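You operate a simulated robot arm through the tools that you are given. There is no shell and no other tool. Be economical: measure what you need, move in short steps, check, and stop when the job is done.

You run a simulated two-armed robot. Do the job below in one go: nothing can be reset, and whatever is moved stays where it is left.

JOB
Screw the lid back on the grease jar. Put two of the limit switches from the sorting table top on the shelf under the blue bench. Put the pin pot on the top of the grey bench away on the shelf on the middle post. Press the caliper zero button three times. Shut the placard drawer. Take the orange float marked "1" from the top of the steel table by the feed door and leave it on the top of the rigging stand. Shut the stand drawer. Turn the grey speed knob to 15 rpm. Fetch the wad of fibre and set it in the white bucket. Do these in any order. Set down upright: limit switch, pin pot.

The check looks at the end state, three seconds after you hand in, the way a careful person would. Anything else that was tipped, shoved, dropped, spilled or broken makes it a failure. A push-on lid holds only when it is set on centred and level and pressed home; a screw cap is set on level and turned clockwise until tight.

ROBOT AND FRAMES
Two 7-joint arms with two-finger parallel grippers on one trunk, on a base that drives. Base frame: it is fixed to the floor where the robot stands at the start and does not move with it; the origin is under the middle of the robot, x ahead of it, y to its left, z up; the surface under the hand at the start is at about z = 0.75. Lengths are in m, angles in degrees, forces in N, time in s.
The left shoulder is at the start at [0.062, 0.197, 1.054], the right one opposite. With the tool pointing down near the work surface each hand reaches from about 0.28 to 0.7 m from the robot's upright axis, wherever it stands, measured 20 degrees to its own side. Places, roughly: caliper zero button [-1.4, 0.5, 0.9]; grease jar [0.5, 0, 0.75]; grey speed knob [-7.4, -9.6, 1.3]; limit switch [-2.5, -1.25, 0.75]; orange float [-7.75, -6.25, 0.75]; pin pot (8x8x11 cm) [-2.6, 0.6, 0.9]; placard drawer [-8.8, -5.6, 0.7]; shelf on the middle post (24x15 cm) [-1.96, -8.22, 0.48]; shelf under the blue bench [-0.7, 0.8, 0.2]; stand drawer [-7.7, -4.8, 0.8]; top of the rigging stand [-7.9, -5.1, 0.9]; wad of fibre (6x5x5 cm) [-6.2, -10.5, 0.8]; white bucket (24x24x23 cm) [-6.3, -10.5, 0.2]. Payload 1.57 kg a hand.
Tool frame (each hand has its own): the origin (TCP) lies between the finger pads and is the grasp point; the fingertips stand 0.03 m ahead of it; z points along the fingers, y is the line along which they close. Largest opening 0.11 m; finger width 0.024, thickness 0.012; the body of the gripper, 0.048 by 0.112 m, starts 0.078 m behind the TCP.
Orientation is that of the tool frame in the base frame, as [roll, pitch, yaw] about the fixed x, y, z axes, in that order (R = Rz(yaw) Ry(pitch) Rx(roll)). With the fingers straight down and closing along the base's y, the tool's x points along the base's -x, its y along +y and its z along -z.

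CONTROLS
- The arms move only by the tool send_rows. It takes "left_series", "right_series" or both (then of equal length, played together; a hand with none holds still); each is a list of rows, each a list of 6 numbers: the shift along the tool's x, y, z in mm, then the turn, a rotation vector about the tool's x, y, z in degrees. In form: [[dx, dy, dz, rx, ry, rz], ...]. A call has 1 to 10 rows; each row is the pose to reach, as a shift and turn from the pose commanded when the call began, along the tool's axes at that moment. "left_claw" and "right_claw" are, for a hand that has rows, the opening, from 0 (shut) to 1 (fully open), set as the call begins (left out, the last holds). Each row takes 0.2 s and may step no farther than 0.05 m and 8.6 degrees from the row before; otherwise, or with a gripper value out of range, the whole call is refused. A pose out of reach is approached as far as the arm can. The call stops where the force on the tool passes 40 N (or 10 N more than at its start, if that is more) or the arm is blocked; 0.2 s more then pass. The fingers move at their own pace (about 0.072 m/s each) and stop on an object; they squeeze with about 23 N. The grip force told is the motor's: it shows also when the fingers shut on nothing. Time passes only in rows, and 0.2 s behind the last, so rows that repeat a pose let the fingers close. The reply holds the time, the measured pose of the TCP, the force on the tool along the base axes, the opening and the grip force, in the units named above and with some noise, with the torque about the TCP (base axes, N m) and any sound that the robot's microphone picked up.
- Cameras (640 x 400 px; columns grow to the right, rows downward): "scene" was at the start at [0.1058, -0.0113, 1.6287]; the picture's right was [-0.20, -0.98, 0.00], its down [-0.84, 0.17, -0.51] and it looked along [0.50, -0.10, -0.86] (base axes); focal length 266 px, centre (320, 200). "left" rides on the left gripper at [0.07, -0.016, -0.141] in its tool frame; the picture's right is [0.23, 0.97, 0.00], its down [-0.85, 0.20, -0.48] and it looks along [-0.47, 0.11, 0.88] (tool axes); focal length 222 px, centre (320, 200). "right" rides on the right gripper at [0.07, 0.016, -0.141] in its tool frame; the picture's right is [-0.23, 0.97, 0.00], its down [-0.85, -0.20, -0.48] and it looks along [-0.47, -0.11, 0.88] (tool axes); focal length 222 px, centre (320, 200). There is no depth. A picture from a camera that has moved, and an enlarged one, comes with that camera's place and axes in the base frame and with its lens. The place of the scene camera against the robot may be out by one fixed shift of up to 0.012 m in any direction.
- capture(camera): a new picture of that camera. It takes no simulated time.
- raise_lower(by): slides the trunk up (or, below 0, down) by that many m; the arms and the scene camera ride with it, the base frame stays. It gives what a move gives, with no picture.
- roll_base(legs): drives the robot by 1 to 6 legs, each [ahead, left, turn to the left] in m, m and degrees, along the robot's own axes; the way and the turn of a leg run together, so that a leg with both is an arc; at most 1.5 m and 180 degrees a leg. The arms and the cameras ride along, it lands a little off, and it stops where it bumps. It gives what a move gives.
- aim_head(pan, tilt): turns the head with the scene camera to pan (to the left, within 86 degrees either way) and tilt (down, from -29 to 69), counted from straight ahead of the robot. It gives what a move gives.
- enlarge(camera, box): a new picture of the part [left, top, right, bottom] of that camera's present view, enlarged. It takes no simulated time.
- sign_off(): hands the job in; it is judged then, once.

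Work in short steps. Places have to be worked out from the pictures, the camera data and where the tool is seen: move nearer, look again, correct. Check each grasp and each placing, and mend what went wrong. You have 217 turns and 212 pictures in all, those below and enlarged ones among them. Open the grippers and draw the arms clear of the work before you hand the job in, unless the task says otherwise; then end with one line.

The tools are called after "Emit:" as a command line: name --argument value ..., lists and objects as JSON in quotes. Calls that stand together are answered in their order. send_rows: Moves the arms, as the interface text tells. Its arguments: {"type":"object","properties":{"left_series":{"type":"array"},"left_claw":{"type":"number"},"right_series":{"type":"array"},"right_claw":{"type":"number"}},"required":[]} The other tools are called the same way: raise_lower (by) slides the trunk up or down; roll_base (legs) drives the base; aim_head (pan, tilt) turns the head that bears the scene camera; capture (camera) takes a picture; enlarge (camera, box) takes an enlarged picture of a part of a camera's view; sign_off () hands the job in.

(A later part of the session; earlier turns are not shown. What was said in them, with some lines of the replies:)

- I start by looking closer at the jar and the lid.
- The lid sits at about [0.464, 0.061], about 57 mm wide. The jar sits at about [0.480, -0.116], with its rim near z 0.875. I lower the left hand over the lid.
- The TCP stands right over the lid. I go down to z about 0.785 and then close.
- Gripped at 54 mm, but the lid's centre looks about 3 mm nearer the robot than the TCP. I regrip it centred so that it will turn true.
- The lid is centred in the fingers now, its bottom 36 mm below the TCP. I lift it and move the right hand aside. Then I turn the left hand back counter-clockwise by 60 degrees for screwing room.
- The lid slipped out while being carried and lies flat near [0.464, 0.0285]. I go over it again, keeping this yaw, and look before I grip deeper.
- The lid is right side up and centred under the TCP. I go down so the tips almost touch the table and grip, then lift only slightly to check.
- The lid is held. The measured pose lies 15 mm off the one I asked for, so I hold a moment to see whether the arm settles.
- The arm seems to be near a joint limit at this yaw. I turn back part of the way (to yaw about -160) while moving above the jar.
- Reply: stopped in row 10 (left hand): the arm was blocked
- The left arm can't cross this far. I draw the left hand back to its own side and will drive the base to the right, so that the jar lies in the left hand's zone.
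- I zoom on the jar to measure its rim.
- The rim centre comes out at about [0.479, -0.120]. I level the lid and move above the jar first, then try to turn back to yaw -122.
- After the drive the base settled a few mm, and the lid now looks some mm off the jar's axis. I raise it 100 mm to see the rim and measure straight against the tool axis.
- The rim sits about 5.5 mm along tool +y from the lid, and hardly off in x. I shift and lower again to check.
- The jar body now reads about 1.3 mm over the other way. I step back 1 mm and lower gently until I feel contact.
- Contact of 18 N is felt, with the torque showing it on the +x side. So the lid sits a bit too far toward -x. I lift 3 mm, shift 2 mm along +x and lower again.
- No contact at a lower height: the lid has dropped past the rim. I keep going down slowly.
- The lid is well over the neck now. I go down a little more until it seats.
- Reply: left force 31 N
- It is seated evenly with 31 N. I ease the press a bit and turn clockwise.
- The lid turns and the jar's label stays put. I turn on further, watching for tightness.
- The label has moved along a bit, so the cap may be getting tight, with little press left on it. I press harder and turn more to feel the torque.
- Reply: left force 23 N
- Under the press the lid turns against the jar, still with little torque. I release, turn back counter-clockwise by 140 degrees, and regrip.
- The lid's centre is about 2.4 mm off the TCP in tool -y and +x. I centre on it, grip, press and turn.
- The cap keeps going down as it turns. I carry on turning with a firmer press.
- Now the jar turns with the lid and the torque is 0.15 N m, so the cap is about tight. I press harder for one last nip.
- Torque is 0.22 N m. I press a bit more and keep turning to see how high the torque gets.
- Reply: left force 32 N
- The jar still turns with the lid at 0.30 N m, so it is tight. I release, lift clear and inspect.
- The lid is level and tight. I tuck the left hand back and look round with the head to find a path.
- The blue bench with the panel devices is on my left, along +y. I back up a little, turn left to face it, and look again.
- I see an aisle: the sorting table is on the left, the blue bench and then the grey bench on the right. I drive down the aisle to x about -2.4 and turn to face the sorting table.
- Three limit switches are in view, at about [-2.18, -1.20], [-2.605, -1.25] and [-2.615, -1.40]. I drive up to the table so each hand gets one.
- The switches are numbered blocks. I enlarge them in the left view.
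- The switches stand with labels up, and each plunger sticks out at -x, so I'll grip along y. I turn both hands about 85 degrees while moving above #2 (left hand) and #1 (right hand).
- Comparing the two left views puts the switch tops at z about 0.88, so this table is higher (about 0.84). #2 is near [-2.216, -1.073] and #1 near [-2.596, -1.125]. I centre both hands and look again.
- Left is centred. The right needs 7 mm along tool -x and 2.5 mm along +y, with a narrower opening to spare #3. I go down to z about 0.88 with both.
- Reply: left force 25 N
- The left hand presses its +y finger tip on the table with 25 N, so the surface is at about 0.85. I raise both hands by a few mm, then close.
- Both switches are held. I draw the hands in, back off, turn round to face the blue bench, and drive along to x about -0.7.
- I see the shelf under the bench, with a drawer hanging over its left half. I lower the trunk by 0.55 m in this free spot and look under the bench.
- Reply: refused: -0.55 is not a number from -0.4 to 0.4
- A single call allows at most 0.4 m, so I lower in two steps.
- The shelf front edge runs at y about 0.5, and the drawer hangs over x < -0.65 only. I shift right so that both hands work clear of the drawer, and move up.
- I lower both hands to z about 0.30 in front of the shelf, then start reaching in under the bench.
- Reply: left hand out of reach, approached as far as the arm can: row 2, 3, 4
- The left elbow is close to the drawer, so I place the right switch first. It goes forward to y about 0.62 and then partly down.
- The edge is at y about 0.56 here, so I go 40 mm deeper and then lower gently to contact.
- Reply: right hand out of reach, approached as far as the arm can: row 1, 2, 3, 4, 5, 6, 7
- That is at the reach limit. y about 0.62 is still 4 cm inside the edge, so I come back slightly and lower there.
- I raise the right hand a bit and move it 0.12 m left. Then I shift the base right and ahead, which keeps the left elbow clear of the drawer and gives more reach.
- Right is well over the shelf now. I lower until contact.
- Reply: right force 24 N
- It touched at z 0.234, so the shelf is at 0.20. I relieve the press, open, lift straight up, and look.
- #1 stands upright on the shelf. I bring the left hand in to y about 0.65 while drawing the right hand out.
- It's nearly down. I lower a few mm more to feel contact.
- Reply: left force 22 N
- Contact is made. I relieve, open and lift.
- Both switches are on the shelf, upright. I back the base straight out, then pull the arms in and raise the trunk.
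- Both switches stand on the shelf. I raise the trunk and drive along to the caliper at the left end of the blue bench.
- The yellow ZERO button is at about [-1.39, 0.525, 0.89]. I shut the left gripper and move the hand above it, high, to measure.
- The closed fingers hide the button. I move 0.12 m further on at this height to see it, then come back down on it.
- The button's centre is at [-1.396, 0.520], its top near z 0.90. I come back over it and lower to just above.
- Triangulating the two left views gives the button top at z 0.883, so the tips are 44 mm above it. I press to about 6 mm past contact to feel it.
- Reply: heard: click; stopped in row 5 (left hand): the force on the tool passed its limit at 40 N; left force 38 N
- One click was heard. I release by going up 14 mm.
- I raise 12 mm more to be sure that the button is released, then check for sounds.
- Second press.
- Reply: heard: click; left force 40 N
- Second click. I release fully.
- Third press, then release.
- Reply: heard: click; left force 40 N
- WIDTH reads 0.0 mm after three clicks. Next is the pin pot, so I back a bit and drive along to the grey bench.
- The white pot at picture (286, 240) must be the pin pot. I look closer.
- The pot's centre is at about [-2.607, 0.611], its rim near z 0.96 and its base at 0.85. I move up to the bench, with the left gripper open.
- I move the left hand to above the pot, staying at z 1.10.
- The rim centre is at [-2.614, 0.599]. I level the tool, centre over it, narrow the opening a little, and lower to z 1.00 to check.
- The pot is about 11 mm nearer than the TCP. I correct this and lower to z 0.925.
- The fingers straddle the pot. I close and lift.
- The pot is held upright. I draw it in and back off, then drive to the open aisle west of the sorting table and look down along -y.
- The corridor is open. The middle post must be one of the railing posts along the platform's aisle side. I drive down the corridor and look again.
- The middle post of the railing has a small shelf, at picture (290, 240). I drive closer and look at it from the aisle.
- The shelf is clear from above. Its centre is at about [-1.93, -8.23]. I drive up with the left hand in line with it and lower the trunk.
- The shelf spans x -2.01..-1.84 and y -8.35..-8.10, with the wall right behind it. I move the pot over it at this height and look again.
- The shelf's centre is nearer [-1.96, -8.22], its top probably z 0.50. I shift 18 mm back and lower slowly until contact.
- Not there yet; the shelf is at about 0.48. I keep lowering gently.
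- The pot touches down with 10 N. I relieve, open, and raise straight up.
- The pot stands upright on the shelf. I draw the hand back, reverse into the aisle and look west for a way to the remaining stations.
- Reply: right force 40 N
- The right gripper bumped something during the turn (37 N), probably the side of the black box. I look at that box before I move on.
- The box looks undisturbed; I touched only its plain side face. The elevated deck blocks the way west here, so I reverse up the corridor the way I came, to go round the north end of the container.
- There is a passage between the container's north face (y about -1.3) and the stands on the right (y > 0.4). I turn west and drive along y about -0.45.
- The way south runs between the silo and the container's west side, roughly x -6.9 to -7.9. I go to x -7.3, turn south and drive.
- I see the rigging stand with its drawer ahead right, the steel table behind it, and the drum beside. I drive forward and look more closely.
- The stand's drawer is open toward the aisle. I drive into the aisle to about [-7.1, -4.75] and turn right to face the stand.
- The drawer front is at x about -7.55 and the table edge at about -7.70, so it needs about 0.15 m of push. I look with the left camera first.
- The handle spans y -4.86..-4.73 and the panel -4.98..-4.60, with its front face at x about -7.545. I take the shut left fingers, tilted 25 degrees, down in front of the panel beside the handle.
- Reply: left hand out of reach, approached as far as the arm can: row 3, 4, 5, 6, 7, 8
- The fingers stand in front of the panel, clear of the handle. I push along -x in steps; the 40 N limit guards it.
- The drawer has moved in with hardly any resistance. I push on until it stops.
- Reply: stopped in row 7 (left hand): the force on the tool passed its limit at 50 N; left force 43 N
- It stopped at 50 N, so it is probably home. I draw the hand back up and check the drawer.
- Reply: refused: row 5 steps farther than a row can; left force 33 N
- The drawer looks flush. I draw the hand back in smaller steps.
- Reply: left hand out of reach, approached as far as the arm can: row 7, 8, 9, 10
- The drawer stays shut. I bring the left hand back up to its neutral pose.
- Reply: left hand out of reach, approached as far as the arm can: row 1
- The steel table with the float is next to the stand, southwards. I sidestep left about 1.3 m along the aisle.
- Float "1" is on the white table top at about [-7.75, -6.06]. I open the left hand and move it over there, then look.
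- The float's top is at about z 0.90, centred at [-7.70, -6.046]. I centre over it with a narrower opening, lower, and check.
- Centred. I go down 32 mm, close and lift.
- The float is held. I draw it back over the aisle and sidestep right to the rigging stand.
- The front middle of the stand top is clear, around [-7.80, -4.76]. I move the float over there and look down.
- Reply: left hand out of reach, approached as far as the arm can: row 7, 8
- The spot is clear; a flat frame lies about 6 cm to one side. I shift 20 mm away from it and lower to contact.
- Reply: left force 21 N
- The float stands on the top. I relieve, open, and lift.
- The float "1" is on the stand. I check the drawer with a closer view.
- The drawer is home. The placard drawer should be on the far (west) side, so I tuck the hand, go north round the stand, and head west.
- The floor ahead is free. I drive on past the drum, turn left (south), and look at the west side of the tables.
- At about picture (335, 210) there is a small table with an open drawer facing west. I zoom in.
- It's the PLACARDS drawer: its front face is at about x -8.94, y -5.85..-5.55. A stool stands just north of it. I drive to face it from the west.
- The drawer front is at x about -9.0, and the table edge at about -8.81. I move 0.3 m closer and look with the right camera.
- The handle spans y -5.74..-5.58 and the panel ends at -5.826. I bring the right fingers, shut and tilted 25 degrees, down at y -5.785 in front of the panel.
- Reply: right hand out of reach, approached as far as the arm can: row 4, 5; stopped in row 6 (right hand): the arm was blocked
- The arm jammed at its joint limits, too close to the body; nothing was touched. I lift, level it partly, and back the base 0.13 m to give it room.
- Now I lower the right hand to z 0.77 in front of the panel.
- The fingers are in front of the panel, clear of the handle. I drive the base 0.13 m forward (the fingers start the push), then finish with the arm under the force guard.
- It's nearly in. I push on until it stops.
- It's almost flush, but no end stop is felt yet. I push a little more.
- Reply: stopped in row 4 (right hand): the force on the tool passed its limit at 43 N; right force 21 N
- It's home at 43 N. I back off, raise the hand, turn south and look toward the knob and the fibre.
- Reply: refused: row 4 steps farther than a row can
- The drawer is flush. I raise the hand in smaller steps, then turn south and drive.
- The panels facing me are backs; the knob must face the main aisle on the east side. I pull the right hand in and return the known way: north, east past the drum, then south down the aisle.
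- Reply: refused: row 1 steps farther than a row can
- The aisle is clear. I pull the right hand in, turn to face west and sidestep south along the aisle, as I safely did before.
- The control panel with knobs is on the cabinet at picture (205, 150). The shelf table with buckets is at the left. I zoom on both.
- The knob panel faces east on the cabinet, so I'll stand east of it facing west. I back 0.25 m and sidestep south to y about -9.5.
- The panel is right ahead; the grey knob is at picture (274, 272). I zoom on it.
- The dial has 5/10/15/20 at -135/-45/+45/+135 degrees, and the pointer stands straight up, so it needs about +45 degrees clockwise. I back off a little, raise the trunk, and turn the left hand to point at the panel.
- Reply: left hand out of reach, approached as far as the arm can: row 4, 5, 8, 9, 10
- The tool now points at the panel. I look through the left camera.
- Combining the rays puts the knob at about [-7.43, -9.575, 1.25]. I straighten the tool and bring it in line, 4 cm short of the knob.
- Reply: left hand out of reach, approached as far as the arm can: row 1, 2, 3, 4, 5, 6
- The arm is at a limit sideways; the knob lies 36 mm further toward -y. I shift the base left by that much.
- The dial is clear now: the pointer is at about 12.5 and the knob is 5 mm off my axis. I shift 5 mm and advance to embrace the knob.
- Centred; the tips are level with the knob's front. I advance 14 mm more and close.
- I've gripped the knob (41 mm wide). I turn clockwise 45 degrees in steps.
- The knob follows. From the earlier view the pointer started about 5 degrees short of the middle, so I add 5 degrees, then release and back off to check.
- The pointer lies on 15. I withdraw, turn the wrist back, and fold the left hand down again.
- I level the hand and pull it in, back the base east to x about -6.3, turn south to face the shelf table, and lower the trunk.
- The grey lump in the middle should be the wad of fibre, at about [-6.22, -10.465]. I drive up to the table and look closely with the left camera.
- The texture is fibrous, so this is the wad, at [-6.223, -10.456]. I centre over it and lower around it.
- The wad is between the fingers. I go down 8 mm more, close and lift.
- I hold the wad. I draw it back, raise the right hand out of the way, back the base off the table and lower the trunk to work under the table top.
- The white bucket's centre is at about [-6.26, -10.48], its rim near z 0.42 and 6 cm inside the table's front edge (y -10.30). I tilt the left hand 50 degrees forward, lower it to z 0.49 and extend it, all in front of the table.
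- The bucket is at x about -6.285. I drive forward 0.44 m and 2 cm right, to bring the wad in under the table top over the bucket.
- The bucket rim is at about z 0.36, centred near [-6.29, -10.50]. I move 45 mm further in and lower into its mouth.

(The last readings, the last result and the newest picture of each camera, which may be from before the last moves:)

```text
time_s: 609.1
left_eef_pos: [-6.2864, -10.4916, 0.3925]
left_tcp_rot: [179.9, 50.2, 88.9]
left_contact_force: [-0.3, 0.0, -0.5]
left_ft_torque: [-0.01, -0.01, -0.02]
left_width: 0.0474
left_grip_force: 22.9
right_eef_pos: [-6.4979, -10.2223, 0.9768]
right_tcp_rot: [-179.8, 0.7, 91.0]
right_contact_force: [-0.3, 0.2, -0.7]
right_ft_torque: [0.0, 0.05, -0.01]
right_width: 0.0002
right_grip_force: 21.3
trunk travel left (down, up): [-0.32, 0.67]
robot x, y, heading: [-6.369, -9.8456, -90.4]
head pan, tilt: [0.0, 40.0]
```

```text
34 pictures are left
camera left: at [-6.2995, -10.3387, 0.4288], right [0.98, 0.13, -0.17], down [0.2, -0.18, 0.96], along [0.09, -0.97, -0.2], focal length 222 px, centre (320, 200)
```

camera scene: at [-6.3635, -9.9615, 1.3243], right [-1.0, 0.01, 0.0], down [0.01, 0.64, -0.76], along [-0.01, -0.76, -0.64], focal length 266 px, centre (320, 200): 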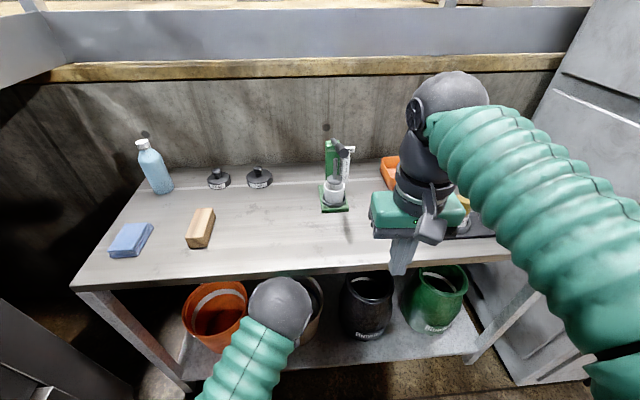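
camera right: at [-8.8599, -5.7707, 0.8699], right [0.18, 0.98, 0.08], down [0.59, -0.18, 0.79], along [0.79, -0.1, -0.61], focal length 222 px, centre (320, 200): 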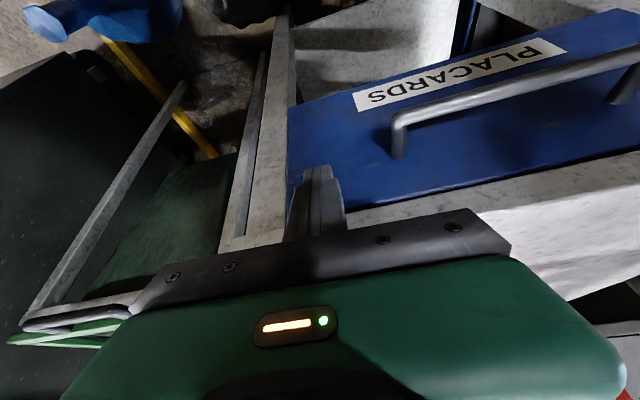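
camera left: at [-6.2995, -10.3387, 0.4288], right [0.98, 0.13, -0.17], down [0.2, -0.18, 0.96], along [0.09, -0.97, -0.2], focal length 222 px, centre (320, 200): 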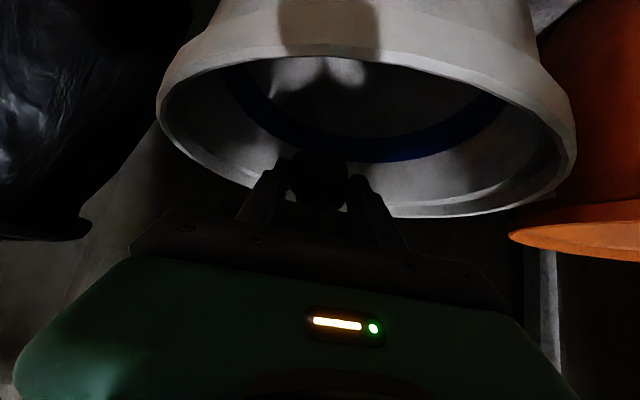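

The wad is over the mouth of the bucket. I lower 25 mm more and release.

Emit:
send_rows --left_series '[[10, 0, 8, 0, 0, 0], [19, 0, 16, 0, 0, 0]]'

Emit:
send_rows --left_series '[[0, 0, 0, 0, 0, 0], [0, 0, 0, 0, 0, 0], [0, 0, 0, 0, 0, 0], [0, 0, 0, 0, 0, 0]]' --left_claw 0.9

Emit:
capture --camera "left"

```text
time_s: 609.8
left_eef_pos: [-6.2855, -10.4922, 0.3686]
left_tcp_rot: [-180.0, 50.3, 89.1]
left_contact_force: [0.3, 0.3, -1.0]
left_ft_torque: [0.01, -0.04, -0.02]
left_width: 0.0471
left_grip_force: 23.4
right_eef_pos: [-6.4982, -10.2218, 0.9765]
right_tcp_rot: [-179.9, 0.8, 91.0]
right_contact_force: [-0.7, 0.1, 0.2]
right_ft_torque: [-0.03, 0.0, -0.02]
right_width: 0.0
right_grip_force: 21.3
trunk travel left (down, up): [-0.32, 0.67]
robot x, y, heading: [-6.3695, -9.8452, -90.5]
head pan, tilt: [0.0, 40.0]
```

```text
time_s: 610.8
left_eef_pos: [-6.2859, -10.4922, 0.3672]
left_tcp_rot: [179.9, 50.3, 88.9]
left_contact_force: [-0.6, 0.3, -1.0]
left_ft_torque: [0.0, 0.01, 0.01]
left_width: 0.0992
left_grip_force: 0.1
right_eef_pos: [-6.4979, -10.2227, 0.9764]
right_tcp_rot: [-179.9, 0.8, 91.0]
right_contact_force: [0.6, 0.2, -0.5]
right_ft_torque: [0.02, -0.03, 0.0]
right_width: 0.0
right_grip_force: 21.6
trunk travel left (down, up): [-0.32, 0.67]
robot x, y, heading: [-6.3666, -9.8461, -90.8]
head pan, tilt: [0.0, 40.0]
```

```text
33 pictures are left
camera left: at [-6.2997, -10.3392, 0.4041], right [0.98, 0.13, -0.17], down [0.2, -0.18, 0.96], along [0.09, -0.97, -0.2], focal length 222 px, centre (320, 200)
```

left: 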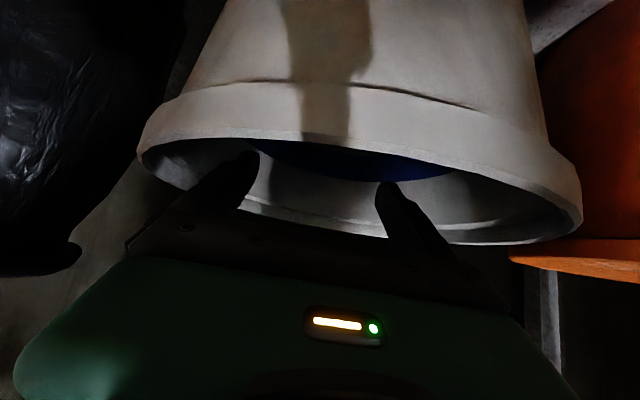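

The wad has dropped in. I raise the hand clear of the rim, back out, and look into the bucket.

Emit:
send_rows --left_series '[[-30, 0, -25, 0, 0, 0], [-60, 0, -50, 0, 0, 0], [-92, 0, -77, 0, 0, 0], [-92, 0, -77, 0, 0, 0]]'

Emit:
roll_base --legs '[[-0.43, 0, 0]]'

Emit:
capture --camera "scene"

Emit:
enlarge --camera "scene" --box '[200, 170, 400, 295]'

```text
time_s: 611.8
left_eef_pos: [-6.2886, -10.4914, 0.4873]
left_tcp_rot: [180.0, 50.0, 89.0]
left_contact_force: [-0.7, 0.5, -0.7]
left_ft_torque: [0.01, 0.0, -0.02]
left_width: 0.0989
left_grip_force: 0.1
right_eef_pos: [-6.499, -10.2225, 0.9769]
right_tcp_rot: [-179.9, 0.7, 90.9]
right_contact_force: [0.2, -0.6, 0.1]
right_ft_torque: [0.02, 0.01, -0.02]
right_width: 0.0
right_grip_force: 21.3
trunk travel left (down, up): [-0.32, 0.67]
robot x, y, heading: [-6.3682, -9.8443, -90.3]
head pan, tilt: [0.0, 40.0]
```

```text
time_s: 614.4
left_eef_pos: [-6.2872, -10.0572, 0.4881]
left_tcp_rot: [180.0, 50.2, 88.8]
left_contact_force: [-0.6, 0.0, 1.3]
left_ft_torque: [0.02, -0.01, 0.01]
left_width: 0.0991
left_grip_force: 0.1
right_eef_pos: [-6.4966, -9.7865, 0.9769]
right_tcp_rot: [-179.8, 0.8, 90.5]
right_contact_force: [0.4, 0.0, -0.2]
right_ft_torque: [-0.01, -0.02, 0.0]
right_width: 0.0001
right_grip_force: 21.6
trunk travel left (down, up): [-0.32, 0.67]
robot x, y, heading: [-6.3649, -9.4131, -90.3]
head pan, tilt: [0.0, 40.0]
```

```text
32 pictures are left
camera scene: at [-6.3595, -9.5253, 1.3245], right [-1.0, 0.01, 0.0], down [0.01, 0.64, -0.77], along [-0.01, -0.77, -0.64], focal length 266 px, centre (320, 200)
```

scene: 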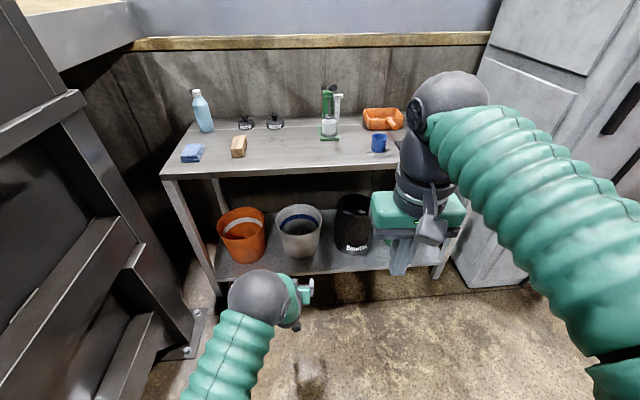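

```text
3.20 times, centred on (300, 232) of scene
camera zoom: at [-6.3595, -9.5253, 1.3245], right [-1.0, 0.01, 0.0], down [0.01, 0.64, -0.77], along [-0.01, -0.77, -0.64], focal length 850 px, centre (384, 96)
```

zoom: 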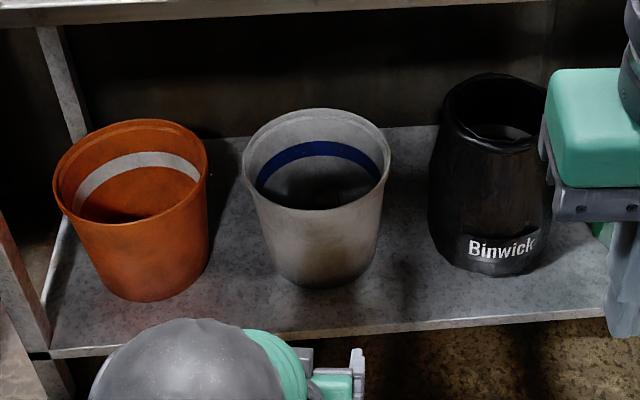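

I zoom into the bucket to confirm.

Emit:
enlarge --camera "scene" --box '[268, 198, 332, 238]'

```text
10.00 times, centred on (300, 218) of scene
camera zoom: at [-6.3595, -9.5253, 1.3245], right [-1.0, 0.01, 0.0], down [0.01, 0.64, -0.77], along [-0.01, -0.77, -0.64], focal length 2655 px, centre (520, 20)
```

zoom: 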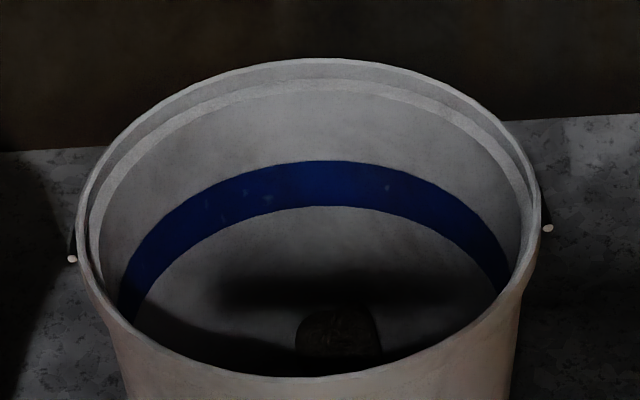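

The wad lies at the bottom of the white bucket, and every task is done. I open the right gripper, fold the left hand back clear, and then hand in.

Emit:
send_rows --left_series '[[0, 0, -40, 0, 6, 0], [0, 0, -80, 0, 12, 0], [0, 0, -110, 0, 18, 0], [0, 0, -130, 0, 24, 0]]' --right_series '[[0, 0, 0, 0, 0, 0], [0, 0, 0, 0, 0, 0], [0, 0, 0, 0, 0, 0], [0, 0, 0, 0, 0, 0]]' --left_claw 1 --right_claw 1

Emit:
roll_base --legs '[[-0.2, 0, 0]]'

```text
time_s: 615.4
left_eef_pos: [-6.2827, -9.9547, 0.5729]
left_tcp_rot: [-180.0, 26.1, 88.7]
left_contact_force: [-0.1, -0.2, -0.5]
left_ft_torque: [-0.02, 0.02, 0.01]
left_width: 0.1101
left_grip_force: 0.1
right_eef_pos: [-6.4947, -9.7858, 0.9775]
right_tcp_rot: [-179.8, 0.8, 90.8]
right_contact_force: [0.4, -0.4, -0.2]
right_ft_torque: [-0.01, 0.02, 0.01]
right_width: 0.1101
right_grip_force: 0.1
trunk travel left (down, up): [-0.32, 0.67]
robot x, y, heading: [-6.3623, -9.4113, -90.9]
head pan, tilt: [0.0, 40.0]
```

```text
time_s: 617.0
left_eef_pos: [-6.282, -9.7541, 0.5738]
left_tcp_rot: [-179.9, 26.5, 88.6]
left_contact_force: [0.2, 0.1, -0.1]
left_ft_torque: [-0.02, -0.02, -0.03]
left_width: 0.1099
left_grip_force: 0.0
right_eef_pos: [-6.4936, -9.5845, 0.9781]
right_tcp_rot: [-179.8, 0.9, 90.7]
right_contact_force: [0.2, 0.1, 1.8]
right_ft_torque: [-0.02, -0.01, 0.01]
right_width: 0.1099
right_grip_force: 0.1
trunk travel left (down, up): [-0.32, 0.67]
robot x, y, heading: [-6.3638, -9.2117, -91.1]
head pan, tilt: [0.0, 40.0]
```

Both grippers are open and the arms are clear of everything, so I hand in.

Emit:
sign_off

```text
The job is handed in.
```

All nine tasks are done and the job is handed in. One mishap: while turning near the middle post, the right gripper bumped the plain side of a large black cabinet with about 38 N; it looked undisturbed afterwards.
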